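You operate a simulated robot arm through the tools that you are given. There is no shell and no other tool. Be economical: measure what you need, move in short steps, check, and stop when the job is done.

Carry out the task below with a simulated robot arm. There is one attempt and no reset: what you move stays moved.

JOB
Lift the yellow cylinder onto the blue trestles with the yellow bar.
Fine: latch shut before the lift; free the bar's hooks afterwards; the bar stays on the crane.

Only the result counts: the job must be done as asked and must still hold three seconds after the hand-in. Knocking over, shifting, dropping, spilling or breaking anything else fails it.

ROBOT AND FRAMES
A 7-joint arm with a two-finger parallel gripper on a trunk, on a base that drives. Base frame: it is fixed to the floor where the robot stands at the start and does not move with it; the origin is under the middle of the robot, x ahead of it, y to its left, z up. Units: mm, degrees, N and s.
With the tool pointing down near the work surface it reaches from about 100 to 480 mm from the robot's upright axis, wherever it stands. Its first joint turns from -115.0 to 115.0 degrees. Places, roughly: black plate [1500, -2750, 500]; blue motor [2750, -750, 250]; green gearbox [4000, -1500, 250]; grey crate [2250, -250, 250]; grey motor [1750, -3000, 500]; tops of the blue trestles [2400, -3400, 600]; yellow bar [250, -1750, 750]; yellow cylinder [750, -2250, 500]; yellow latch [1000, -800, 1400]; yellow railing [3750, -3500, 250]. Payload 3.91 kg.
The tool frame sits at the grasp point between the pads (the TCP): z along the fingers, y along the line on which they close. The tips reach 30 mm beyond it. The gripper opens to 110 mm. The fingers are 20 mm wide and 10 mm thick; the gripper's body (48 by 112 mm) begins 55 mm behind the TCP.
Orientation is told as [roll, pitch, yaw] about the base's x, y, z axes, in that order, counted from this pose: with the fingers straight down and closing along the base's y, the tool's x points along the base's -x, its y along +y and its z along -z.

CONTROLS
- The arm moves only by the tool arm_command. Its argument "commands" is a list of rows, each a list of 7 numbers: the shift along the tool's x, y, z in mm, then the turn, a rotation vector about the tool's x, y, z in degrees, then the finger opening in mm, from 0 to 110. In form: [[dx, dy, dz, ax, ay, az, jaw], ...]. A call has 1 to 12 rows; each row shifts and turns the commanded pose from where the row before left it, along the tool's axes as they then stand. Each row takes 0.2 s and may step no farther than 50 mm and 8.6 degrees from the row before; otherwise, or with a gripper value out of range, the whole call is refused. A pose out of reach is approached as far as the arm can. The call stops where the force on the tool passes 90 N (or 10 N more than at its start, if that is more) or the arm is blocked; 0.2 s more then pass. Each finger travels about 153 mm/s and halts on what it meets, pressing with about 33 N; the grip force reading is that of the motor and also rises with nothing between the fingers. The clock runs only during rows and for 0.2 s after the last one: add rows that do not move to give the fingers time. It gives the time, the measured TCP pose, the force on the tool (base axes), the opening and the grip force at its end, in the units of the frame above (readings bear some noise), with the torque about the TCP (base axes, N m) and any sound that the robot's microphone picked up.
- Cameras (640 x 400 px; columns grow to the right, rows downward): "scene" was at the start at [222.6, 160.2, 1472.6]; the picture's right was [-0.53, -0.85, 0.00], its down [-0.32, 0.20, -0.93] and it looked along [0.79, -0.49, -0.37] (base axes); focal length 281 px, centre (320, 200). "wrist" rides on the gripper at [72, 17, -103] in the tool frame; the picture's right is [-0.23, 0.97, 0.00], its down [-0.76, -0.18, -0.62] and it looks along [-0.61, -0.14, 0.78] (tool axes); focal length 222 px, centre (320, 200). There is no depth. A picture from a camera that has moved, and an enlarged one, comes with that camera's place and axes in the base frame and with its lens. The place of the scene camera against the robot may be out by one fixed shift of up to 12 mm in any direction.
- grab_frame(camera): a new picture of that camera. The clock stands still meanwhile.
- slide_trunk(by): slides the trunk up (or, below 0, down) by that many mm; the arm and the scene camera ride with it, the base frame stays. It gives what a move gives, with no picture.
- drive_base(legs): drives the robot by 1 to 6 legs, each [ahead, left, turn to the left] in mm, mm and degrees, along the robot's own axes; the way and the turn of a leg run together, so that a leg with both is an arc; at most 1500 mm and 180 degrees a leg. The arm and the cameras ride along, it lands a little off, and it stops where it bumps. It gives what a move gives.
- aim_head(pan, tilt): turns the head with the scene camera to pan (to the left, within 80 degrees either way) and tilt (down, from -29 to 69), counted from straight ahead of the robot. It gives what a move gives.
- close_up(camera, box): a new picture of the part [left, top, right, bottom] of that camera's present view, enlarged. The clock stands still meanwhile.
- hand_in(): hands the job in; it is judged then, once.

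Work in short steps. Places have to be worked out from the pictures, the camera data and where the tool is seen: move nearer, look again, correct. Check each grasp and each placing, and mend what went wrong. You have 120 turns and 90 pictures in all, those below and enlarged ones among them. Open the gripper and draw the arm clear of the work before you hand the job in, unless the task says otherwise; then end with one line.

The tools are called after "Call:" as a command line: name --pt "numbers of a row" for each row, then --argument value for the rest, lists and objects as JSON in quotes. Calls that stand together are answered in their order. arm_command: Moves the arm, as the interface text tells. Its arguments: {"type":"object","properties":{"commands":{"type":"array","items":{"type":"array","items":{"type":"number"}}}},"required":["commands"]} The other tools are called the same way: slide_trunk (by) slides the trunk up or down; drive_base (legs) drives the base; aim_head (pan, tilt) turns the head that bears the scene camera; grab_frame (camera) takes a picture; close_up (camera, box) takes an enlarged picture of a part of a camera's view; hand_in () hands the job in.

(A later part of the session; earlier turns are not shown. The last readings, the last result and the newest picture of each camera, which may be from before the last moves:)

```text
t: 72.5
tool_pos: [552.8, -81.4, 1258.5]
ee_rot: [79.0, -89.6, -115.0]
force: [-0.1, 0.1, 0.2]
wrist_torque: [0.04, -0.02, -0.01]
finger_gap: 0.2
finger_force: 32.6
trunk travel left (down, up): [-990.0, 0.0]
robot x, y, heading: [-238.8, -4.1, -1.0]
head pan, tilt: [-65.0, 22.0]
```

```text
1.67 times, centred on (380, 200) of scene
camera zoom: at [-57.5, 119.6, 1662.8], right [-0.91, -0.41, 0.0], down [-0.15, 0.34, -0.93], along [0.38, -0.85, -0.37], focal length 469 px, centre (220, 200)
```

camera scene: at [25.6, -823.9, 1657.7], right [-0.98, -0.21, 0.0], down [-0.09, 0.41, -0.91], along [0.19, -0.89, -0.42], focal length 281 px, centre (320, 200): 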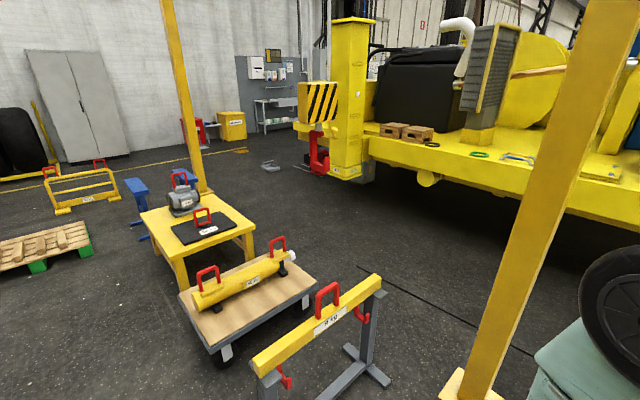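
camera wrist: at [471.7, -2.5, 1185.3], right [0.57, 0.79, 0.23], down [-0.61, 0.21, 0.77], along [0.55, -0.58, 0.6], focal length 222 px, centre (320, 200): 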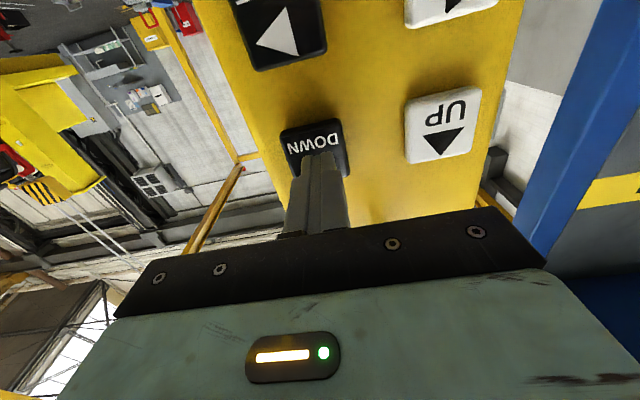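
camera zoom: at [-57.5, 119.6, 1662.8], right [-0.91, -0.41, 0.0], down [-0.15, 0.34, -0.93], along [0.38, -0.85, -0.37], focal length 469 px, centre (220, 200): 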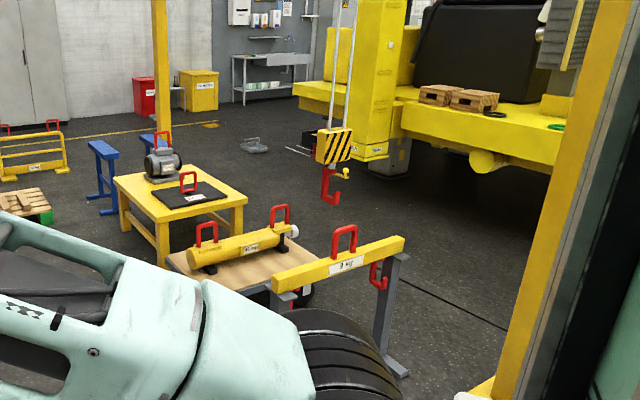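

Down in total ~500 mm. Now I drive to a viewpoint on the other side to triangulate hook against ring.

Call:
arm_command --pt "0 0 -45 0 0 0 0" --pt "0 0 -45 0 0 0 0" --pt "0 0 -45 0 0 0 0" --pt "0 0 -45 0 0 0 0"

Call:
drive_base --legs '[[-60, 0, 0], [0, 0, -40], [1200, 0, 0], [0, 0, -90]]'

Call:
aim_head --pan 10 --tilt 30

Call:
grab_frame --camera "scene"

```text
t: 73.5
tool_pos: [404.0, 27.4, 1258.2]
ee_rot: [24.1, -89.6, -59.9]
force: [0.3, 0.4, -0.5]
wrist_torque: [-0.02, 0.02, 0.01]
finger_gap: 0.0
finger_force: 33.1
trunk travel left (down, up): [-990.0, 0.0]
robot x, y, heading: [-242.3, -1.9, -1.0]
head pan, tilt: [-65.0, 22.0]
```

```text
t: 85.9
tool_pos: [222.6, -1305.8, 1257.7]
ee_rot: [24.7, -89.6, 170.0]
force: [0.9, -0.4, -0.5]
wrist_torque: [0.04, -0.03, -0.04]
finger_gap: 0.2
finger_force: 33.2
trunk travel left (down, up): [-990.0, 0.0]
robot x, y, heading: [609.4, -785.0, -130.3]
head pan, tilt: [-65.0, 22.0]
```

```text
t: 87.3
tool_pos: [222.1, -1304.4, 1259.1]
ee_rot: [24.6, -89.5, 170.1]
force: [-0.4, -0.4, 0.5]
wrist_torque: [0.01, 0.01, 0.0]
finger_gap: 0.0
finger_force: 32.9
trunk travel left (down, up): [-990.0, 0.0]
robot x, y, heading: [613.7, -781.1, -130.4]
head pan, tilt: [10.0, 30.0]
```

```text
55 pictures are left
camera scene: at [631.3, -1099.8, 1649.8], right [-0.86, 0.5, 0.0], down [0.25, 0.43, -0.87], along [-0.44, -0.75, -0.5], focal length 281 px, centre (320, 200)
```

scene: 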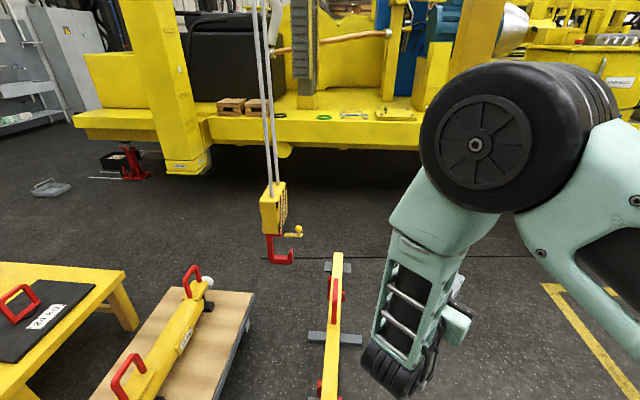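

Excellent view along the bar. Zoom in.

Call:
close_up --camera "scene" --box '[220, 170, 380, 330]'

```text
2.50 times, centred on (300, 250) of scene
camera zoom: at [631.3, -1099.8, 1649.8], right [-0.86, 0.5, 0.0], down [0.25, 0.43, -0.87], along [-0.44, -0.75, -0.5], focal length 704 px, centre (370, 75)
```

zoom: 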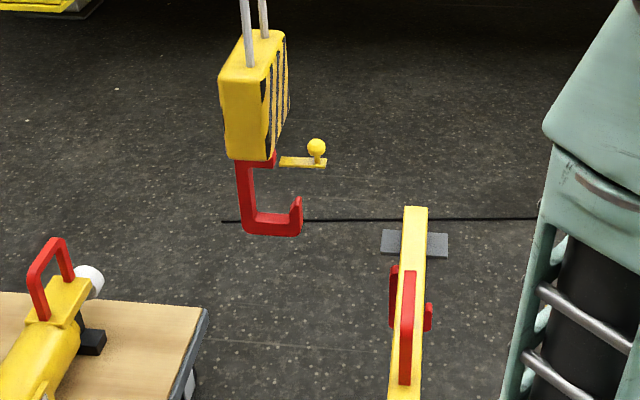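

Hook bottom ≈ (325,-1936,845), ring top ≈ (188,-1740,820), bar top ≈ 681. So the hook is 228 mm FWD and 80 mm right of the ring; needs LEFT 80, DOWN ~135, then BACK 228. Return to pendant.

Call:
drive_base --legs '[[0, 0, 90], [-1200, 0, 0], [0, 0, 40], [62, 0, 0]]'

Call:
aim_head --pan -65 --tilt 22

```text
t: 99.8
tool_pos: [399.7, 33.8, 1257.6]
ee_rot: [26.0, -89.6, -61.5]
force: [-0.1, -0.1, -0.7]
wrist_torque: [-0.02, 0.02, -0.01]
finger_gap: 0.0
finger_force: 32.4
trunk travel left (down, up): [-990.0, 0.0]
robot x, y, heading: [-245.2, -1.3, -0.6]
head pan, tilt: [10.0, 30.0]
```

```text
t: 101.2
tool_pos: [399.0, 32.1, 1258.4]
ee_rot: [24.0, -89.6, -59.6]
force: [-0.1, -0.6, -0.4]
wrist_torque: [0.0, 0.01, 0.03]
finger_gap: 0.0
finger_force: 32.9
trunk travel left (down, up): [-990.0, 0.0]
robot x, y, heading: [-249.4, -0.5, -0.5]
head pan, tilt: [-65.0, 22.0]
```

Go to LEFT hover and press ~0.8 s.

Call:
arm_command --pt "17 18 36 0 0 0 0" --pt "17 18 36 0 0 0 0" --pt "17 18 36 0 0 0 0" --pt "17 18 36 0 0 0 0" --pt "16 19 36 0 0 0 0" --pt "0 0 28 0 0 0 0" --pt "0 0 12 0 0 0 0" --pt "0 0 0 0 0 0 0" --pt "0 0 0 0 0 0 0" --pt "0 0 0 0 0 0 0" --pt "0 0 -38 0 0 0 0" --pt "0 0 0 0 0 0 0"

Call:
close_up --camera "scene" --box '[310, 120, 430, 300]'

```text
t: 103.8
tool_pos: [601.2, 1.2, 1175.3]
ee_rot: [46.3, -89.5, -81.9]
force: [-1.4, -0.1, 1.2]
wrist_torque: [-0.01, -0.01, 0.01]
finger_gap: 0.1
finger_force: 33.3
trunk travel left (down, up): [-990.0, 0.0]
robot x, y, heading: [-248.0, -1.9, -0.4]
head pan, tilt: [-65.0, 22.0]
```

```text
2.22 times, centred on (370, 210) of scene
camera zoom: at [-63.5, 123.6, 1662.6], right [-0.91, -0.41, 0.0], down [-0.15, 0.34, -0.93], along [0.38, -0.84, -0.37], focal length 625 px, centre (209, 178)
```

zoom: 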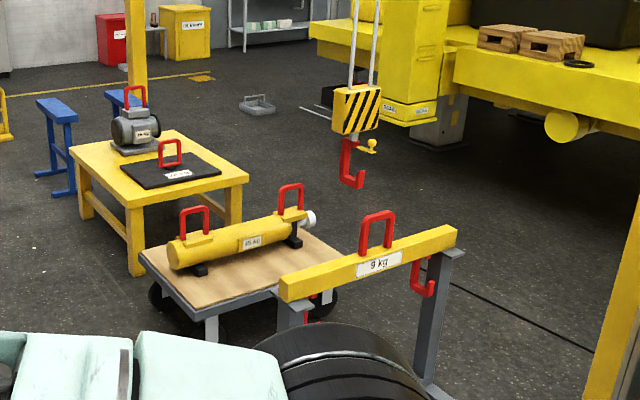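

LEFT moved it only ~30 mm by my estimate. A tighter zoom to measure before pressing again.

Call:
close_up --camera "scene" --box '[345, 155, 425, 245]'

```text
4.44 times, centred on (385, 200) of scene
camera zoom: at [-63.5, 123.6, 1662.6], right [-0.91, -0.41, 0.0], down [-0.15, 0.34, -0.93], along [0.38, -0.84, -0.37], focal length 1251 px, centre (31, 200)
```

zoom: 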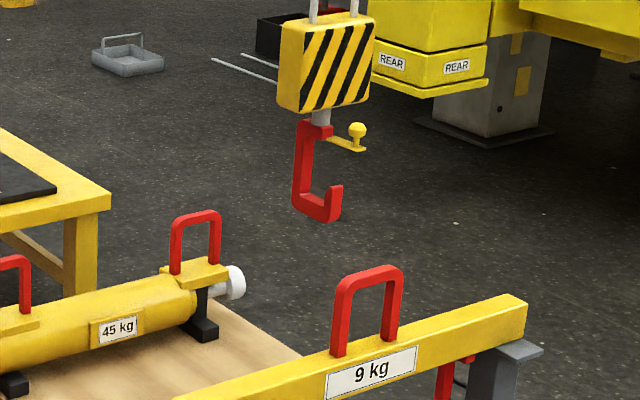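

By the ring-referenced measure the hook is still ~95 mm too far right. Press LEFT ~1.0 s and measure again.

Call:
arm_command --pt "0 0 28 0 0 0 0" --pt "0 0 10 0 0 0 0" --pt "0 0 0 0 0 0 0" --pt "0 0 0 0 0 0 0" --pt "0 0 0 0 0 0 0" --pt "0 0 0 0 0 0 0" --pt "0 0 -38 0 0 0 0" --pt "0 0 0 0 0 0 0"

Call:
close_up --camera "scene" --box '[345, 155, 425, 245]'

```text
t: 105.6
tool_pos: [602.9, 0.2, 1174.3]
ee_rot: [44.5, -89.6, -80.1]
force: [0.0, -0.7, -0.6]
wrist_torque: [0.01, 0.0, -0.01]
finger_gap: 0.0
finger_force: 33.1
trunk travel left (down, up): [-990.0, 0.0]
robot x, y, heading: [-247.3, -3.0, -0.9]
head pan, tilt: [-65.0, 22.0]
```

```text
4.44 times, centred on (385, 200) of scene
camera zoom: at [-63.5, 123.5, 1662.6], right [-0.91, -0.41, 0.0], down [-0.15, 0.34, -0.93], along [0.38, -0.84, -0.37], focal length 1251 px, centre (31, 200)
```

zoom: 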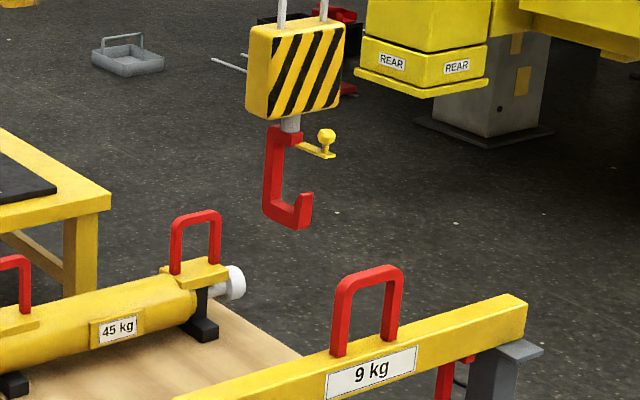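

LEFT moved 69 mm; about 22 mm remain. Short LEFT tap, then go to DOWN and press ~1.2 s.

Call:
arm_command --pt "0 0 28 0 0 0 0" --pt "0 0 10 0 0 0 0" --pt "0 0 0 0 0 0 0" --pt "0 0 -42 0 0 0 0" --pt "-28 -31 0 0 0 0 0" --pt "-28 -31 0 0 0 0 0" --pt "-28 -30 0 0 0 0 0" --pt "0 0 0 0 0 0 0"

Call:
arm_command --pt "0 0 30 0 0 0 0" --pt "0 0 12 0 0 0 0" --pt "0 0 0 0 0 0 0" --pt "0 0 0 0 0 0 0" --pt "0 0 0 0 0 0 0" --pt "0 0 0 0 0 0 0" --pt "0 0 0 0 0 0 0" --pt "0 0 -38 0 0 0 0" --pt "0 0 0 0 0 0 0"

Call:
close_up --camera "scene" --box '[345, 155, 425, 245]'

```text
t: 107.4
tool_pos: [544.1, -71.2, 1255.8]
ee_rot: [28.8, -89.4, -64.3]
force: [0.4, 0.2, 0.7]
wrist_torque: [0.02, 0.0, 0.02]
finger_gap: 0.1
finger_force: 33.4
trunk travel left (down, up): [-990.0, 0.0]
robot x, y, heading: [-248.2, -0.2, -0.6]
head pan, tilt: [-65.0, 22.0]
```

```text
t: 109.4
tool_pos: [549.3, -74.2, 1258.2]
ee_rot: [51.3, -89.6, -86.9]
force: [-0.1, 0.5, 0.1]
wrist_torque: [0.03, 0.03, -0.01]
finger_gap: 0.1
finger_force: 33.3
trunk travel left (down, up): [-990.0, 0.0]
robot x, y, heading: [-248.5, -2.5, -0.4]
head pan, tilt: [-65.0, 22.0]
```

```text
4.44 times, centred on (385, 200) of scene
camera zoom: at [-63.5, 123.5, 1662.7], right [-0.91, -0.41, 0.0], down [-0.15, 0.34, -0.93], along [0.38, -0.84, -0.37], focal length 1251 px, centre (31, 200)
```

zoom: 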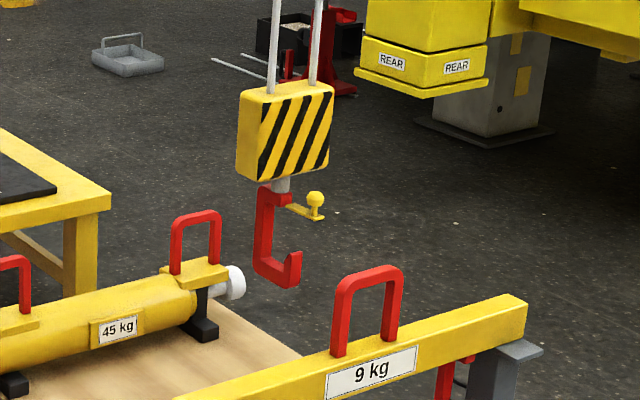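

DOWN moved ~108 mm: hook bottom ≈ 722. One short DOWN tap (~10 mm), then go to BACK and press ~1.0 s, watching.

Call:
arm_command --pt "0 0 28 0 0 0 0" --pt "0 0 10 0 0 0 0" --pt "0 0 0 0 0 0 0" --pt "0 0 -38 0 0 0 0" --pt "42 0 0 0 0 0 0" --pt "42 0 0 0 0 0 0" --pt "42 0 0 0 0 0 0" --pt "43 0 0 0 0 0 0" --pt "0 0 0 0 0 0 0"

Call:
grab_frame --camera "wrist"

```text
t: 111.4
tool_pos: [547.2, -71.0, 1088.3]
ee_rot: [24.7, -89.6, -60.2]
force: [0.4, 0.8, -0.1]
wrist_torque: [-0.01, -0.01, -0.01]
finger_gap: 0.0
finger_force: 33.4
trunk travel left (down, up): [-990.0, 0.0]
robot x, y, heading: [-249.1, -0.2, -0.7]
head pan, tilt: [-65.0, 22.0]
```

```text
49 pictures are left
camera wrist: at [473.2, 1.3, 1017.1], right [0.57, 0.79, 0.23], down [-0.61, 0.21, 0.77], along [0.56, -0.57, 0.6], focal length 222 px, centre (320, 200)
```

wrist: 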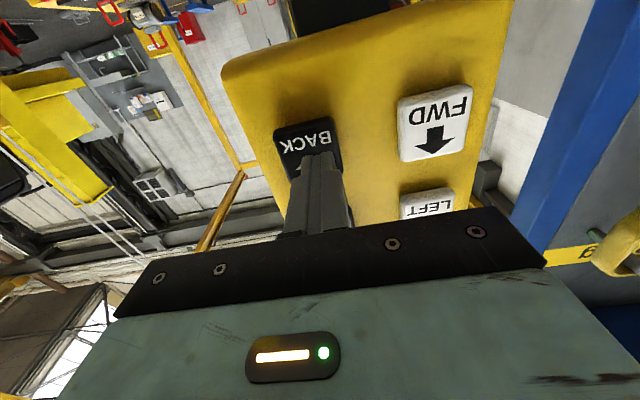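

Aligned with BACK (slightly left but on it). Press ~1.0 s.

Call:
arm_command --pt "0 -4 28 0 0 0 0" --pt "0 0 10 0 0 0 0" --pt "0 0 0 0 0 0 0" --pt "0 0 0 0 0 0 0" --pt "0 0 0 0 0 0 0" --pt "0 0 0 0 0 0 0" --pt "0 0 -38 0 0 0 0" --pt "0 0 0 0 0 0 0"

Call:
close_up --camera "scene" --box '[345, 155, 425, 245]'

```text
t: 112.2
tool_pos: [569.4, -86.8, 1084.0]
ee_rot: [3.9, -89.0, -39.1]
force: [-16.9, 10.9, 5.5]
wrist_torque: [-0.17, -0.22, -0.05]
finger_gap: 0.1
finger_force: 32.9
trunk travel left (down, up): [-990.0, 0.0]
robot x, y, heading: [-249.0, 0.9, -0.5]
head pan, tilt: [-65.0, 22.0]
stopped in row 4: the force on the tool passed its limit (the readings are from after the stop); the commanded pose is now the measured one
```

```text
4.44 times, centred on (385, 200) of scene
camera zoom: at [-66.7, 125.7, 1662.6], right [-0.91, -0.42, 0.0], down [-0.15, 0.34, -0.93], along [0.39, -0.84, -0.37], focal length 1251 px, centre (31, 200)
```

zoom: 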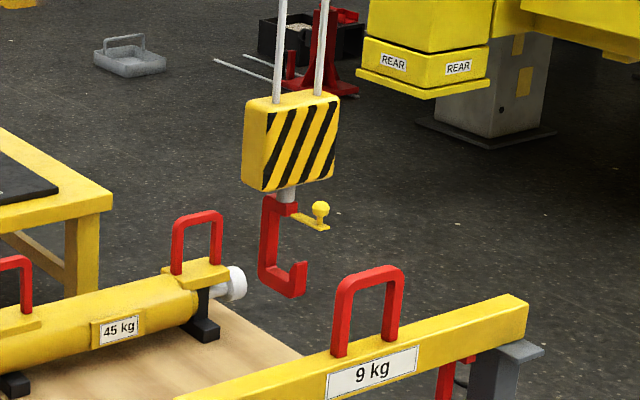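

The push force hit the limit; retreat and check.

Call:
arm_command --pt "0 0 -28 0 0 0 0" --pt "0 0 0 0 0 0 0"

Call:
close_up --camera "scene" --box '[345, 155, 425, 245]'

```text
t: 112.8
tool_pos: [547.1, -75.8, 1084.6]
ee_rot: [2.9, -89.0, -38.3]
force: [0.5, 0.2, -0.1]
wrist_torque: [-0.02, 0.01, -0.05]
finger_gap: 0.0
finger_force: 33.5
trunk travel left (down, up): [-990.0, 0.0]
robot x, y, heading: [-246.5, 1.2, -0.4]
head pan, tilt: [-65.0, 22.0]
```

```text
4.44 times, centred on (385, 200) of scene
camera zoom: at [-64.8, 124.3, 1662.6], right [-0.91, -0.41, 0.0], down [-0.16, 0.34, -0.93], along [0.38, -0.84, -0.37], focal length 1251 px, centre (31, 200)
```

zoom: 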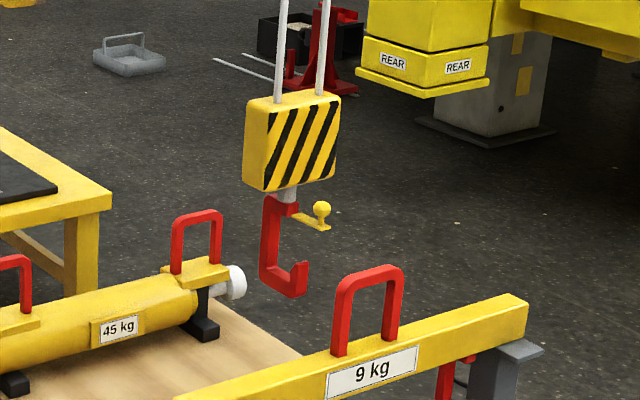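

Hook bottom ≈710 now, BACK moved ~17 mm; ~210 remain. Press ~1.2 s (≈100 mm).

Call:
arm_command --pt "-3 0 28 0 0 0 0" --pt "0 0 7 0 0 0 0" --pt "0 0 0 0 0 0 0" --pt "0 0 0 0 0 0 0" --pt "0 0 0 0 0 0 0" --pt "0 0 0 0 0 0 0" --pt "0 0 0 0 0 0 0" --pt "0 0 -35 0 0 0 0" --pt "0 0 0 0 0 0 0"

Call:
close_up --camera "scene" --box '[345, 155, 425, 245]'

```text
t: 114.8
tool_pos: [550.2, -75.9, 1089.2]
ee_rot: [12.4, -89.2, -47.5]
force: [0.1, 0.0, -0.1]
wrist_torque: [0.01, 0.0, -0.03]
finger_gap: 0.0
finger_force: 33.1
trunk travel left (down, up): [-990.0, 0.0]
robot x, y, heading: [-250.1, 2.5, -0.4]
head pan, tilt: [-65.0, 22.0]
```

```text
4.44 times, centred on (385, 200) of scene
camera zoom: at [-64.6, 124.2, 1662.7], right [-0.91, -0.41, 0.0], down [-0.16, 0.34, -0.93], along [0.38, -0.84, -0.37], focal length 1251 px, centre (31, 200)
```

zoom: 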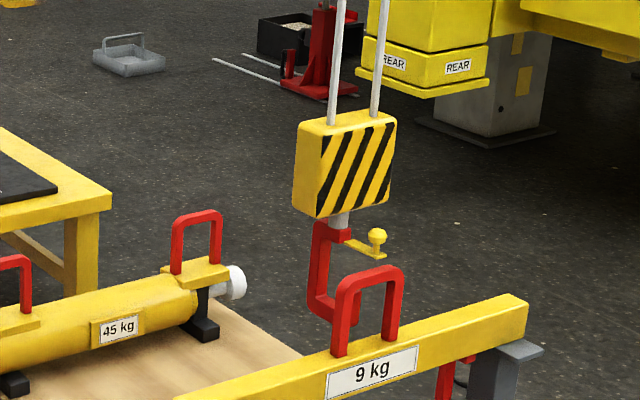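

Moved ~135 mm; about 76 remain. Take a tighter zoom to check heights before the prong passes through the ring.

Call:
close_up --camera "scene" --box '[375, 195, 415, 235]'

```text
10.00 times, centred on (395, 215) of scene
camera zoom: at [-64.6, 124.2, 1662.7], right [-0.91, -0.41, 0.0], down [-0.16, 0.34, -0.93], along [0.38, -0.84, -0.37], focal length 2814 px, centre (-430, 50)
```

zoom: 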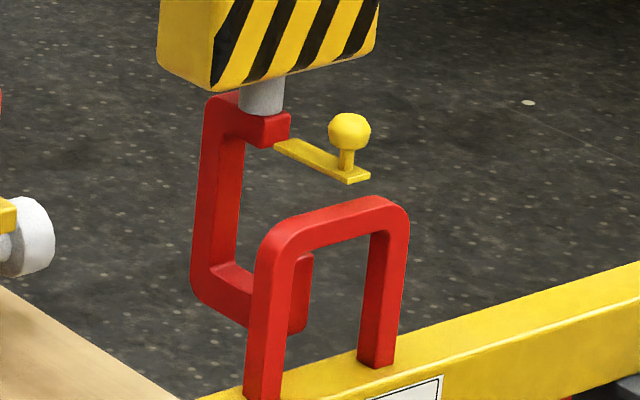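

Prong sits centrally, its tip ~19 mm under the ring's top bar and bottom ~29 mm above the bar. Proceed BACK ~75 mm (0.9 s).

Call:
arm_command --pt "0 0 28 0 0 0 0" --pt "0 0 8 0 0 0 0" --pt "0 0 0 0 0 0 0" --pt "0 0 0 0 0 0 0" --pt "0 0 0 0 0 0 0" --pt "0 0 -36 0 0 0 0" --pt "0 0 0 0 0 0 0"

Call:
close_up --camera "scene" --box '[375, 195, 415, 235]'

```text
t: 116.0
tool_pos: [570.7, -84.2, 1083.9]
ee_rot: [0.9, -88.4, -35.7]
force: [-19.1, 12.0, 6.3]
wrist_torque: [-0.18, -0.25, -0.08]
finger_gap: 0.0
finger_force: 33.2
trunk travel left (down, up): [-990.0, 0.0]
robot x, y, heading: [-246.2, 4.0, -0.7]
head pan, tilt: [-65.0, 22.0]
stopped in row 5: the force on the tool passed its limit (the readings are from after the stop); the commanded pose is now the measured one
```

```text
10.00 times, centred on (395, 215) of scene
camera zoom: at [-67.7, 126.3, 1662.6], right [-0.91, -0.42, 0.0], down [-0.15, 0.34, -0.93], along [0.39, -0.84, -0.37], focal length 2814 px, centre (-430, 50)
```

zoom: 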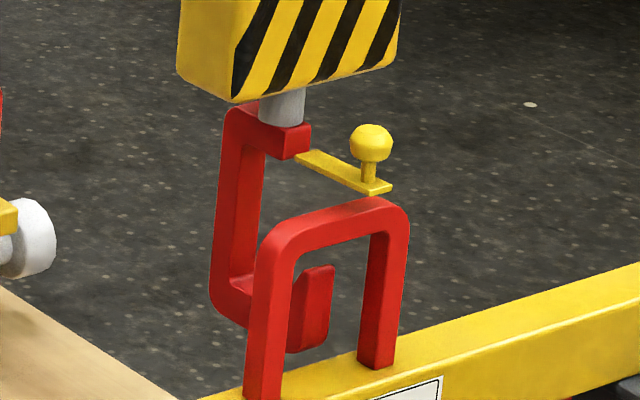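

Stopped by force limit again after ~24 mm. Retreat, then press again with less depth.

Call:
arm_command --pt "-5 0 -28 0 0 0 0" --pt "0 0 0 0 0 0 0" --pt "0 0 27 0 0 0 0" --pt "0 0 6 0 0 0 0" --pt "0 0 0 0 0 0 0" --pt "0 0 0 0 0 0 0" --pt "0 0 -33 0 0 0 0" --pt "0 0 0 0 0 0 0"

Call:
close_up --camera "scene" --box '[375, 195, 415, 235]'

```text
t: 117.8
tool_pos: [550.9, -73.2, 1090.1]
ee_rot: [4.5, -88.6, -39.4]
force: [-0.5, 0.9, 0.1]
wrist_torque: [0.0, -0.02, -0.04]
finger_gap: 0.3
finger_force: 33.1
trunk travel left (down, up): [-990.0, 0.0]
robot x, y, heading: [-250.4, 2.1, -0.7]
head pan, tilt: [-65.0, 22.0]
```

```text
10.00 times, centred on (395, 215) of scene
camera zoom: at [-65.1, 124.6, 1662.6], right [-0.91, -0.41, 0.0], down [-0.16, 0.34, -0.93], along [0.38, -0.84, -0.37], focal length 2814 px, centre (-430, 50)
```

zoom: 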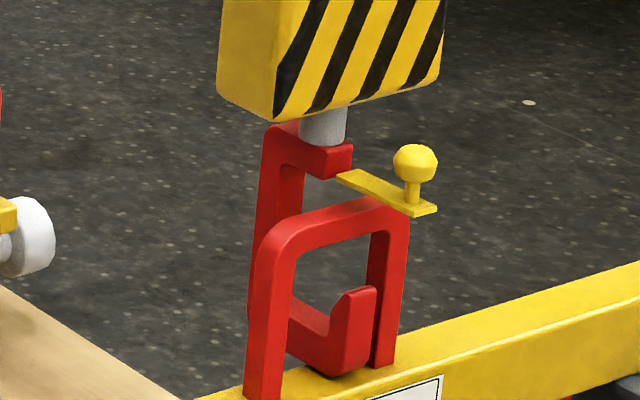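

Prong has passed through the ring. Now UP ~55 mm to bring the ring low into the hook (not lifting yet): move to the UP button and press ~0.8 s.

Call:
arm_command --pt "-34 18 -2 0 0 0 0" --pt "-34 18 0 0 0 0 0" --pt "-34 18 0 0 0 0 0" --pt "-34 19 0 0 0 0 0" --pt "-34 19 0 0 0 0 0" --pt "0 0 0 0 0 0 0"

Call:
grab_frame --camera "wrist"

```text
t: 119.2
tool_pos: [604.2, 2.3, 1260.0]
ee_rot: [0.8, -88.4, -35.8]
force: [0.5, 0.4, -0.2]
wrist_torque: [0.0, 0.02, -0.01]
finger_gap: 0.0
finger_force: 33.3
trunk travel left (down, up): [-990.0, 0.0]
robot x, y, heading: [-249.4, -0.3, -0.3]
head pan, tilt: [-65.0, 22.0]
```

```text
42 pictures are left
camera wrist: at [528.1, 74.6, 1191.1], right [0.56, 0.8, 0.23], down [-0.6, 0.2, 0.78], along [0.57, -0.57, 0.58], focal length 222 px, centre (320, 200)
```

wrist: 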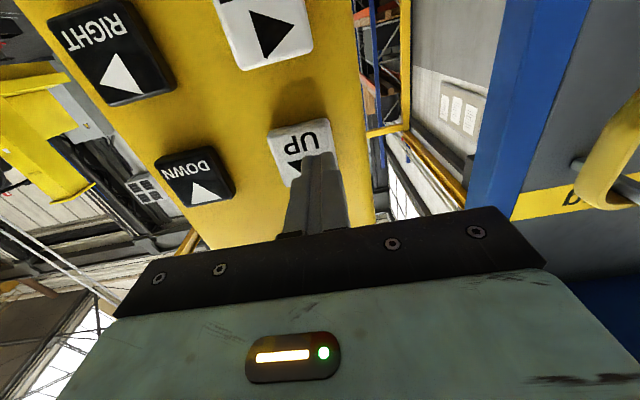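

Aligned (shift 8 mm left in view). Press UP 0.8 s.

Call:
arm_command --pt "0 -8 26 0 0 0 0" --pt "0 0 8 0 0 0 0" --pt "0 0 0 0 0 0 0" --pt "0 0 0 0 0 0 0" --pt "0 0 0 0 0 0 0" --pt "0 0 -34 0 0 0 0" --pt "0 0 0 0 0 0 0"

Call:
close_up --camera "scene" --box '[375, 195, 415, 235]'

```text
t: 120.8
tool_pos: [600.6, -7.2, 1260.6]
ee_rot: [3.0, -88.5, -38.0]
force: [0.3, 0.5, 0.2]
wrist_torque: [-0.01, -0.01, -0.01]
finger_gap: 0.0
finger_force: 32.7
trunk travel left (down, up): [-990.0, 0.0]
robot x, y, heading: [-249.1, -0.9, -0.8]
head pan, tilt: [-65.0, 22.0]
```

```text
10.00 times, centred on (395, 215) of scene
camera zoom: at [-65.4, 124.6, 1662.6], right [-0.91, -0.41, 0.0], down [-0.16, 0.34, -0.93], along [0.38, -0.84, -0.37], focal length 2814 px, centre (-430, 50)
```

zoom: 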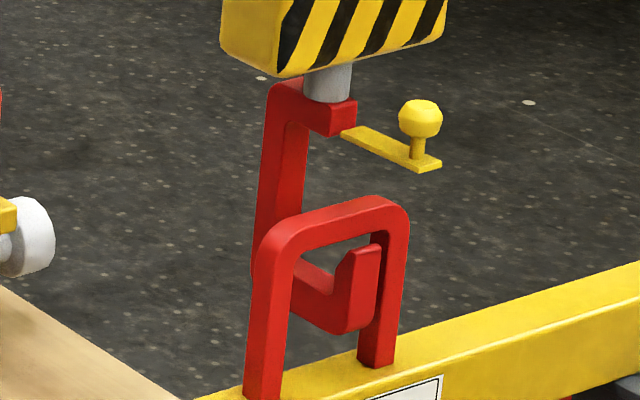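

Up 34 mm. Another similar press brings it near seating.

Call:
arm_command --pt "0 0 27 0 0 0 0" --pt "0 0 7 0 0 0 0" --pt "0 0 0 0 0 0 0" --pt "0 0 0 0 0 0 0" --pt "0 0 0 0 0 0 0" --pt "0 0 -34 0 0 0 0" --pt "0 0 0 0 0 0 0"

Call:
close_up --camera "scene" --box '[375, 195, 415, 235]'

```text
t: 122.4
tool_pos: [601.5, -7.0, 1259.9]
ee_rot: [4.3, -88.6, -39.3]
force: [0.1, 1.4, -0.9]
wrist_torque: [0.0, -0.02, -0.01]
finger_gap: 0.0
finger_force: 33.3
trunk travel left (down, up): [-990.0, 0.0]
robot x, y, heading: [-251.6, -3.3, -0.5]
head pan, tilt: [-65.0, 22.0]
```

```text
10.00 times, centred on (395, 215) of scene
camera zoom: at [-65.2, 124.5, 1662.7], right [-0.91, -0.41, 0.0], down [-0.16, 0.34, -0.93], along [0.38, -0.84, -0.37], focal length 2814 px, centre (-430, 50)
```

zoom: 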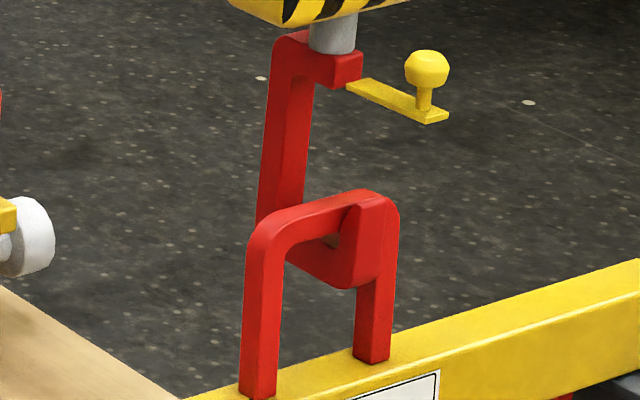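

Hook is seated and the bar appears just nudged. A short DOWN tap (≈10 mm) to give slack before shutting the latch.

Call:
arm_command --pt "0 -30 -6 0 0 0 0" --pt "0 -30 0 0 0 0 0" --pt "0 -27 0 0 0 0 0" --pt "0 0 33 0 0 0 0" --pt "0 0 7 0 0 0 0" --pt "0 0 0 0 0 0 0" --pt "0 0 -45 0 0 0 0" --pt "0 0 -45 0 0 0 0" --pt "0 0 -45 0 0 0 0" --pt "0 0 -45 0 0 0 0" --pt "0 0 0 0 0 0 0"

Call:
close_up --camera "scene" --box '[365, 180, 425, 240]'

```text
t: 124.8
tool_pos: [430.5, 7.1, 1264.7]
ee_rot: [0.6, -88.5, -35.6]
force: [-0.2, -0.1, -0.6]
wrist_torque: [0.03, 0.01, -0.02]
finger_gap: 0.0
finger_force: 32.8
trunk travel left (down, up): [-990.0, 0.0]
robot x, y, heading: [-250.4, 3.2, -0.2]
head pan, tilt: [-65.0, 22.0]
```

```text
6.67 times, centred on (395, 210) of scene
camera zoom: at [-65.8, 125.0, 1662.6], right [-0.91, -0.42, 0.0], down [-0.16, 0.34, -0.93], along [0.39, -0.84, -0.37], focal length 1876 px, centre (-180, 133)
```

zoom: 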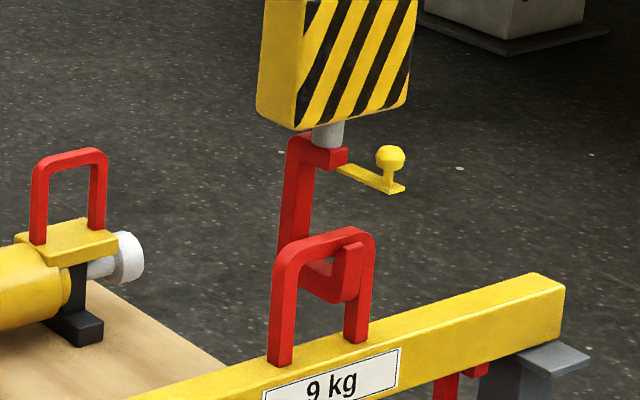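

Hook is through the ring with slack. Now the latch: I drive round to the hook's open side (robot at about (-560,-1195), heading -35) and lower the trunk so the horizontal gripper reaches the knob at ≈(141,-1692,935).

Call:
drive_base --legs '[[0, 0, -35], [300, 0, 0], [0, -1159, 0], [130, 0, 0]]'

Call:
slide_trunk --by -230

Call:
arm_command --pt "0 0 0 -7 0 0 60" --pt "0 0 0 -7 0 0 60" --pt "0 0 0 -7 0 0 60" --pt "0 0 0 -7 0 0 60" --pt "0 0 0 -7 0 0 60" --pt "0 0 0 0 0 0 60"

Call:
aim_head --pan -10 --tilt 20

Call:
grab_frame --camera "scene"

Call:
grab_frame --camera "wrist"

```text
t: 134.8
tool_pos: [1.4, -1571.3, 1264.0]
ee_rot: [1.1, -88.5, -70.5]
force: [0.0, -0.2, 0.0]
wrist_torque: [-0.02, -0.02, 0.01]
finger_gap: 0.1
finger_force: 32.8
trunk travel left (down, up): [-990.0, 0.0]
robot x, y, heading: [-563.7, -1190.1, -35.3]
head pan, tilt: [-65.0, 22.0]
```

```text
t: 137.3
tool_pos: [0.0, -1572.3, 1034.2]
ee_rot: [0.7, -88.5, -70.1]
force: [-0.3, 0.2, 0.1]
wrist_torque: [0.01, 0.01, -0.02]
finger_gap: 0.0
finger_force: 33.3
trunk travel left (down, up): [-760.0, 230.0]
robot x, y, heading: [-565.8, -1191.1, -35.1]
head pan, tilt: [-65.0, 22.0]
```

```text
t: 138.7
tool_pos: [-0.5, -1572.6, 1034.1]
ee_rot: [35.2, -88.4, -69.6]
force: [-0.3, 0.0, 0.2]
wrist_torque: [-0.01, 0.0, 0.01]
finger_gap: 60.0
finger_force: 0.0
trunk travel left (down, up): [-760.0, 230.0]
robot x, y, heading: [-563.1, -1185.5, -35.0]
head pan, tilt: [-65.0, 22.0]
```

```text
t: 139.9
tool_pos: [-0.4, -1573.6, 1033.1]
ee_rot: [35.6, -88.3, -70.2]
force: [0.3, 0.3, 0.0]
wrist_torque: [0.0, 0.01, 0.02]
finger_gap: 59.9
finger_force: 0.0
trunk travel left (down, up): [-760.0, 230.0]
robot x, y, heading: [-563.0, -1191.0, -35.1]
head pan, tilt: [-10.0, 20.0]
```

```text
38 pictures are left
camera scene: at [-261.7, -1165.9, 1435.8], right [-0.71, -0.71, 0.0], down [-0.24, 0.24, -0.94], along [0.66, -0.67, -0.34], focal length 281 px, centre (320, 200)
```

scene: 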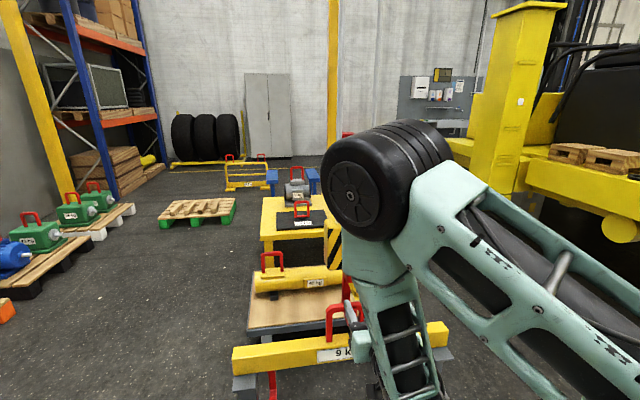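

```text
37 pictures are left
camera wrist: at [-75.5, -1499.5, 964.5], right [0.55, 0.8, 0.24], down [-0.61, 0.19, 0.77], along [0.57, -0.58, 0.59], focal length 222 px, centre (320, 200)
```

wrist: 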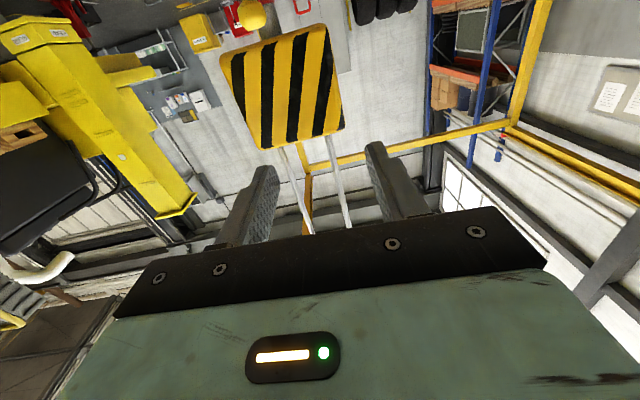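

Knob triangulates at ≈(149,-1741,932): 218 mm ahead, 53 mm right and ~100 mm below the TCP. I move there partly and look.

Call:
arm_command --pt "30 -13 0 0 0 0 60" --pt "35 -13 20 0 0 0 60" --pt "35 -13 20 0 0 0 60" --pt "0 -13 40 0 0 0 60" --pt "0 0 40 0 0 0 60" --pt "0 0 0 0 0 0 60"

Call:
grab_frame --camera "wrist"

```text
t: 141.3
tool_pos: [68.2, -1680.1, 930.1]
ee_rot: [35.0, -88.4, -69.6]
force: [0.5, -0.2, 0.3]
wrist_torque: [0.0, 0.02, 0.0]
finger_gap: 60.0
finger_force: 0.0
trunk travel left (down, up): [-760.0, 230.0]
robot x, y, heading: [-564.9, -1191.5, -35.1]
head pan, tilt: [-10.0, 20.0]
```

```text
36 pictures are left
camera wrist: at [-7.4, -1608.2, 860.9], right [0.55, 0.8, 0.24], down [-0.61, 0.19, 0.77], along [0.57, -0.57, 0.59], focal length 222 px, centre (320, 200)
```

wrist: 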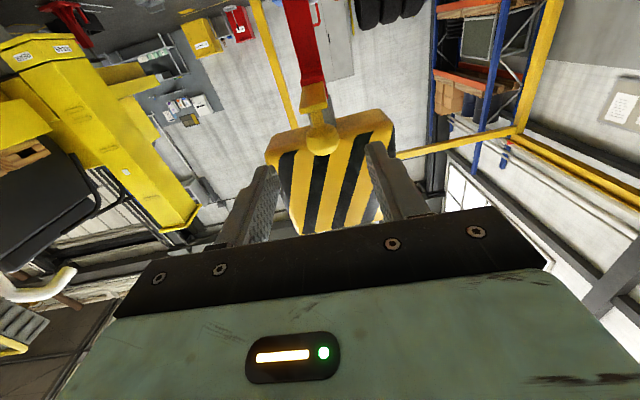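

Knob is centred between the fingers, ~75 mm ahead. Advance and close on it.

Call:
arm_command --pt "0 0 25 0 0 0 60" --pt "0 0 25 0 0 0 60" --pt "0 0 20 0 0 0 60" --pt "0 0 0 0 0 0 60"

Call:
grab_frame --camera "wrist"

```text
t: 142.3
tool_pos: [127.6, -1719.7, 928.3]
ee_rot: [35.8, -88.4, -70.1]
force: [0.7, -0.4, 0.6]
wrist_torque: [0.0, -0.01, 0.0]
finger_gap: 60.1
finger_force: 0.1
trunk travel left (down, up): [-760.0, 230.0]
robot x, y, heading: [-562.4, -1191.2, -34.9]
head pan, tilt: [-10.0, 20.0]
```

```text
35 pictures are left
camera wrist: at [51.2, -1647.1, 859.2], right [0.55, 0.8, 0.24], down [-0.61, 0.19, 0.77], along [0.57, -0.58, 0.59], focal length 222 px, centre (320, 200)
```

wrist: 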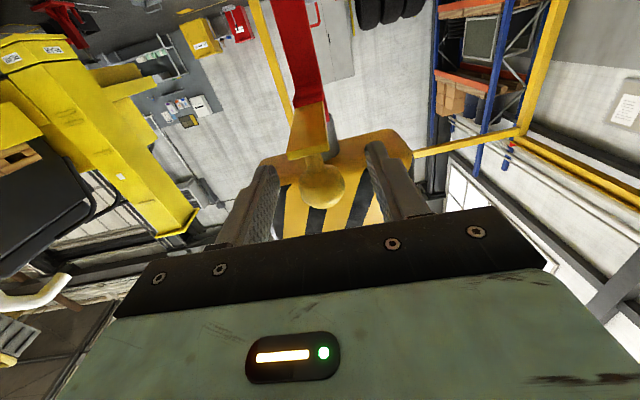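

Knob is at the TCP. Close on it, then check.

Call:
arm_command --pt "0 0 4 0 0 0 10" --pt "0 0 0 0 0 0 10" --pt "0 0 0 0 0 0 10"

```text
t: 143.1
tool_pos: [128.9, -1722.0, 929.1]
ee_rot: [34.4, -88.4, -69.0]
force: [-20.2, 13.2, 4.4]
wrist_torque: [0.25, 0.24, 0.08]
finger_gap: 28.4
finger_force: 45.9
trunk travel left (down, up): [-760.0, 230.0]
robot x, y, heading: [-567.7, -1189.6, -35.0]
head pan, tilt: [-10.0, 20.0]
```

Gripped the knob (gap 28). Try moving it down 20 mm and read the force.

Call:
arm_command --pt "7 0 -1 0 0 0 10" --pt "7 0 -1 0 0 0 10" --pt "6 0 -1 0 0 0 10" --pt "0 0 0 0 0 0 10"

Call:
grab_frame --camera "wrist"

```text
t: 144.1
tool_pos: [126.8, -1719.7, 910.4]
ee_rot: [38.4, -88.5, -72.9]
force: [-3.1, 2.8, 12.9]
wrist_torque: [-0.59, -0.7, 0.04]
finger_gap: 26.7
finger_force: 44.7
trunk travel left (down, up): [-760.0, 230.0]
robot x, y, heading: [-561.4, -1192.6, -35.0]
head pan, tilt: [-10.0, 20.0]
```

```text
34 pictures are left
camera wrist: at [51.4, -1647.3, 840.1], right [0.55, 0.8, 0.24], down [-0.61, 0.19, 0.77], along [0.57, -0.57, 0.59], focal length 222 px, centre (320, 200)
```

wrist: 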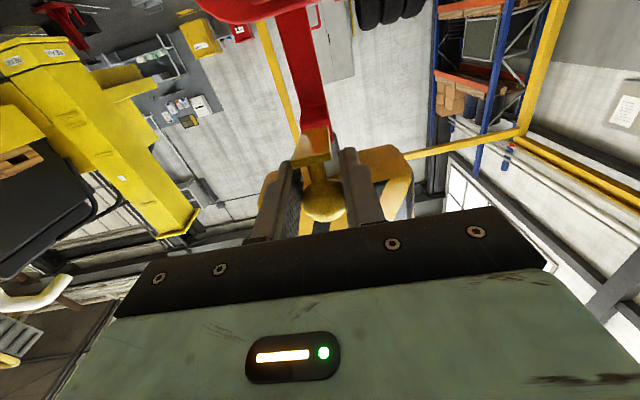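

The knob slid within the grip rather than moving. I'll push it from above instead: open, back off, raise, close fingers and set them over the knob.

Call:
arm_command --pt "0 0 0 0 0 0 60" --pt "0 0 -30 0 0 0 60" --pt "0 0 -35 0 0 0 60" --pt "-30 0 0 0 0 0 0" --pt "-25 0 0 0 0 0 0" --pt "0 0 25 0 0 0 0" --pt "0 0 25 0 0 0 0" --pt "0 0 0 0 0 0 0"

Call:
grab_frame --camera "wrist"

```text
t: 145.9
tool_pos: [114.7, -1713.2, 963.6]
ee_rot: [35.0, -88.3, -69.6]
force: [0.6, -0.3, 0.3]
wrist_torque: [-0.01, 0.0, 0.01]
finger_gap: 0.0
finger_force: 33.6
trunk travel left (down, up): [-760.0, 230.0]
robot x, y, heading: [-562.6, -1188.0, -35.2]
head pan, tilt: [-10.0, 20.0]
```

```text
33 pictures are left
camera wrist: at [39.5, -1640.0, 894.7], right [0.55, 0.8, 0.24], down [-0.61, 0.19, 0.77], along [0.57, -0.58, 0.59], focal length 222 px, centre (320, 200)
```

wrist: 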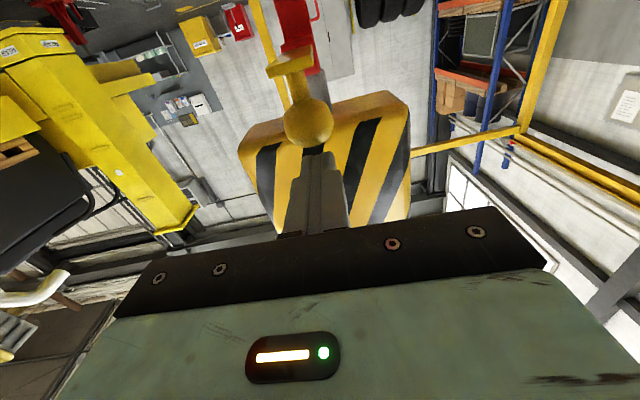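

Shift 8 mm toward the knob's axis and push down in small steps.

Call:
arm_command --pt "0 -8 4 0 0 0 0" --pt "8 0 0 0 0 0 0" --pt "8 0 0 0 0 0 0" --pt "8 0 0 0 0 0 0" --pt "8 0 0 0 0 0 0" --pt "0 0 0 0 0 0 0"

Call:
grab_frame --camera "wrist"

```text
t: 147.3
tool_pos: [113.6, -1721.2, 933.0]
ee_rot: [35.9, -88.4, -70.2]
force: [0.3, -0.1, -0.1]
wrist_torque: [0.01, 0.03, -0.04]
finger_gap: 0.3
finger_force: 32.7
trunk travel left (down, up): [-760.0, 230.0]
robot x, y, heading: [-562.9, -1189.3, -35.1]
head pan, tilt: [-10.0, 20.0]
```

```text
32 pictures are left
camera wrist: at [37.8, -1648.7, 862.7], right [0.55, 0.8, 0.24], down [-0.61, 0.19, 0.77], along [0.57, -0.58, 0.59], focal length 222 px, centre (320, 200)
```

wrist: 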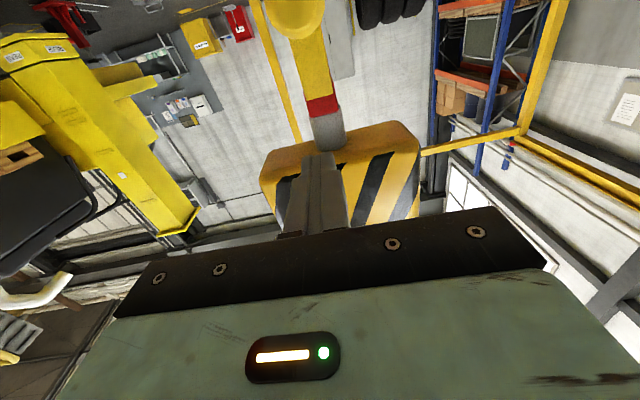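

The latch has swung down. Back off and lower to look whether it is fully shut.

Call:
arm_command --pt "0 0 -40 0 0 0 0" --pt "0 0 -40 0 0 0 0" --pt "45 0 0 0 0 0 0" --pt "45 0 0 0 0 0 0" --pt "30 0 0 0 0 0 0" --pt "0 0 0 0 0 0 0"

Call:
grab_frame --camera "wrist"

```text
t: 148.7
tool_pos: [46.8, -1671.8, 813.9]
ee_rot: [36.1, -88.5, -70.7]
force: [-0.1, -0.8, 1.2]
wrist_torque: [0.05, 0.01, 0.0]
finger_gap: 0.1
finger_force: 33.2
trunk travel left (down, up): [-760.0, 230.0]
robot x, y, heading: [-566.0, -1192.0, -35.0]
head pan, tilt: [-10.0, 20.0]
```

```text
31 pictures are left
camera wrist: at [-29.6, -1599.3, 744.1], right [0.55, 0.8, 0.24], down [-0.61, 0.19, 0.77], along [0.57, -0.58, 0.59], focal length 222 px, centre (320, 200)
```

wrist: 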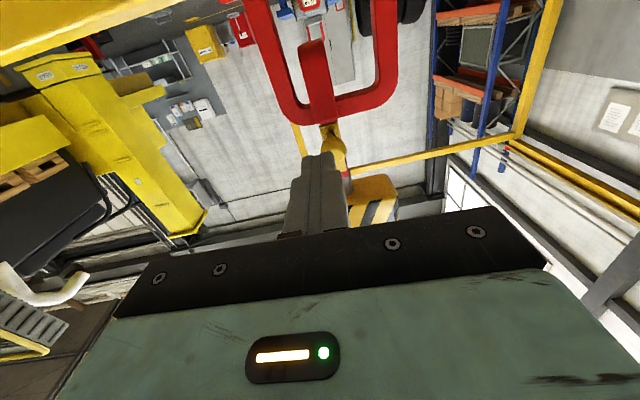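

Call:
close_up --camera "wrist" --box '[250, 20, 420, 210]'

```text
2.11 times, centred on (335, 115) of wrist
camera zoom: at [-29.6, -1599.3, 744.1], right [0.55, 0.8, 0.24], down [-0.61, 0.19, 0.77], along [0.57, -0.58, 0.59], focal length 468 px, centre (288, 379)
```

zoom: 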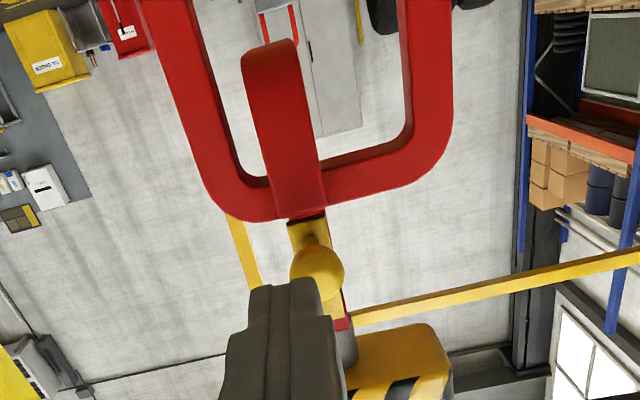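

The latch plate now closes onto the prong tip: shut, ring enclosed. Back to the pendant: restore the arm pose, trunk up, drive back.

Call:
arm_command --pt "0 10 -45 0 0 0 0" --pt "0 15 -45 0 0 0 0" --pt "-40 15 0 0 0 0 0" --pt "0 0 0 7 0 0 0" --pt "0 0 0 7 0 0 0" --pt "0 0 0 7 0 0 0" --pt "0 0 0 7 0 0 0" --pt "0 0 0 7 0 0 0" --pt "0 0 0 0 0 0 0"

Call:
slide_trunk --by 230

Call:
drive_base --legs '[[-130, 0, 0], [0, 1159, 0], [-300, 0, 0], [0, 0, 35]]'

Call:
aim_head --pan -65 --tilt 22

```text
t: 150.7
tool_pos: [-4.8, -1590.1, 856.6]
ee_rot: [0.5, -88.4, -70.1]
force: [-0.1, 0.4, 0.4]
wrist_torque: [-0.01, 0.01, 0.03]
finger_gap: 0.4
finger_force: 32.6
trunk travel left (down, up): [-760.0, 230.0]
robot x, y, heading: [-564.5, -1187.1, -35.1]
head pan, tilt: [-10.0, 20.0]
```

```text
t: 153.1
tool_pos: [-4.5, -1590.3, 1085.3]
ee_rot: [0.6, -88.5, -70.2]
force: [0.0, 0.0, -0.1]
wrist_torque: [0.02, 0.01, -0.04]
finger_gap: 0.0
finger_force: 32.8
trunk travel left (down, up): [-990.0, 0.0]
robot x, y, heading: [-567.9, -1193.4, -35.2]
head pan, tilt: [-10.0, 20.0]
```

```text
t: 163.2
tool_pos: [428.6, -7.3, 1085.6]
ee_rot: [0.7, -88.5, -34.8]
force: [0.5, 0.3, 0.0]
wrist_torque: [0.02, 0.05, 0.02]
finger_gap: 0.0
finger_force: 33.3
trunk travel left (down, up): [-990.0, 0.0]
robot x, y, heading: [-259.5, -7.4, 0.2]
head pan, tilt: [-10.0, 20.0]
```

```text
t: 164.4
tool_pos: [429.2, -7.4, 1085.7]
ee_rot: [0.6, -88.5, -34.9]
force: [0.3, 0.6, -0.4]
wrist_torque: [0.04, 0.0, 0.0]
finger_gap: 0.1
finger_force: 33.4
trunk travel left (down, up): [-990.0, 0.0]
robot x, y, heading: [-258.6, -4.3, 0.3]
head pan, tilt: [-65.0, 22.0]
```

Move to UP hover and press ~1.6 s to lift the bar off its stand.

Call:
arm_command --pt "-35 19 28 0 0 0 0" --pt "-35 19 28 0 0 0 0" --pt "-35 19 28 0 0 0 0" --pt "-35 19 28 0 0 0 0" --pt "-35 19 28 0 0 0 0" --pt "0 0 0 0 0 0 0"

Call:
arm_command --pt "0 0 28 0 0 0 0" --pt "0 0 7 0 0 0 0" --pt "0 0 0 0 0 0 0" --pt "0 0 0 0 0 0 0" --pt "0 0 0 0 0 0 0" --pt "0 0 0 0 0 0 0" --pt "0 0 0 0 0 0 0" --pt "0 0 0 0 0 0 0" --pt "0 0 0 0 0 0 0" --pt "0 0 -35 0 0 0 0" --pt "0 0 0 0 0 0 0"

Call:
close_up --camera "scene" --box '[270, 120, 450, 280]'

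```text
t: 165.8
tool_pos: [601.6, -10.4, 1257.0]
ee_rot: [0.1, -88.4, -34.2]
force: [-0.2, -0.3, 0.2]
wrist_torque: [0.0, 0.0, 0.0]
finger_gap: 0.0
finger_force: 32.7
trunk travel left (down, up): [-990.0, 0.0]
robot x, y, heading: [-257.7, -6.0, 0.1]
head pan, tilt: [-65.0, 22.0]
```

```text
t: 166.9
tool_pos: [620.6, -13.6, 1253.1]
ee_rot: [0.5, -87.7, -33.6]
force: [-18.8, 7.8, 3.3]
wrist_torque: [-0.11, -0.23, -0.26]
finger_gap: 0.0
finger_force: 32.8
trunk travel left (down, up): [-990.0, 0.0]
robot x, y, heading: [-258.2, -4.7, 0.3]
head pan, tilt: [-65.0, 22.0]
stopped in row 5: the force on the tool passed its limit (the readings are from after the stop); the commanded pose is now the measured one
```

```text
2.50 times, centred on (360, 200) of scene
camera zoom: at [-80.1, 124.9, 1663.1], right [-0.9, -0.43, 0.0], down [-0.16, 0.34, -0.93], along [0.4, -0.84, -0.37], focal length 704 px, centre (220, 200)
```

zoom: 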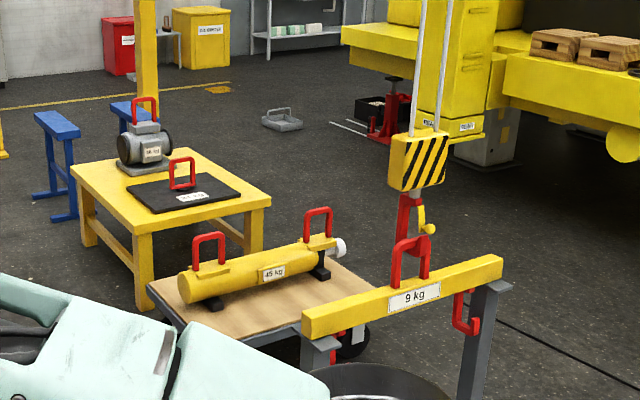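

Latch shut is confirmed. The press was cut by the force limit; I press lighter from the present contact and hold ~1.8 s.

Call:
arm_command --pt "-3 0 3 0 0 0 0" --pt "0 0 0 0 0 0 0" --pt "0 0 0 0 0 0 0" --pt "0 0 0 0 0 0 0" --pt "0 0 0 0 0 0 0" --pt "0 0 0 0 0 0 0" --pt "0 0 0 0 0 0 0" --pt "0 0 0 0 0 0 0" --pt "0 0 -28 0 0 0 0" --pt "0 0 0 0 0 0 0"

Call:
close_up --camera "scene" --box '[270, 120, 450, 280]'

```text
t: 169.1
tool_pos: [607.5, -8.8, 1256.9]
ee_rot: [1.7, -88.0, -35.3]
force: [0.3, -0.4, 1.1]
wrist_torque: [-0.02, 0.0, -0.02]
finger_gap: 0.1
finger_force: 33.1
trunk travel left (down, up): [-990.0, 0.0]
robot x, y, heading: [-258.7, -4.5, -0.1]
head pan, tilt: [-65.0, 22.0]
```

```text
2.50 times, centred on (360, 200) of scene
camera zoom: at [-75.3, 122.2, 1662.7], right [-0.91, -0.42, 0.0], down [-0.16, 0.34, -0.93], along [0.39, -0.84, -0.37], focal length 704 px, centre (220, 200)
```

zoom: 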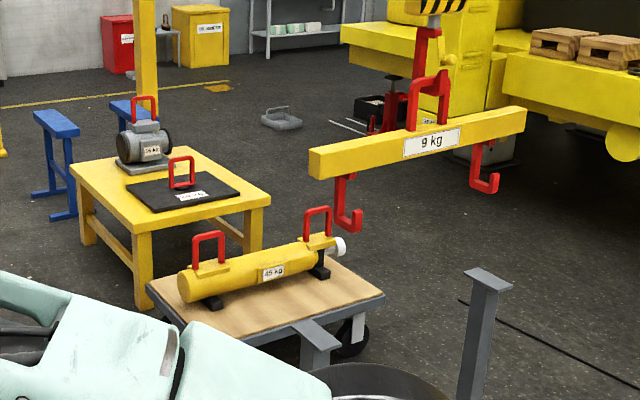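

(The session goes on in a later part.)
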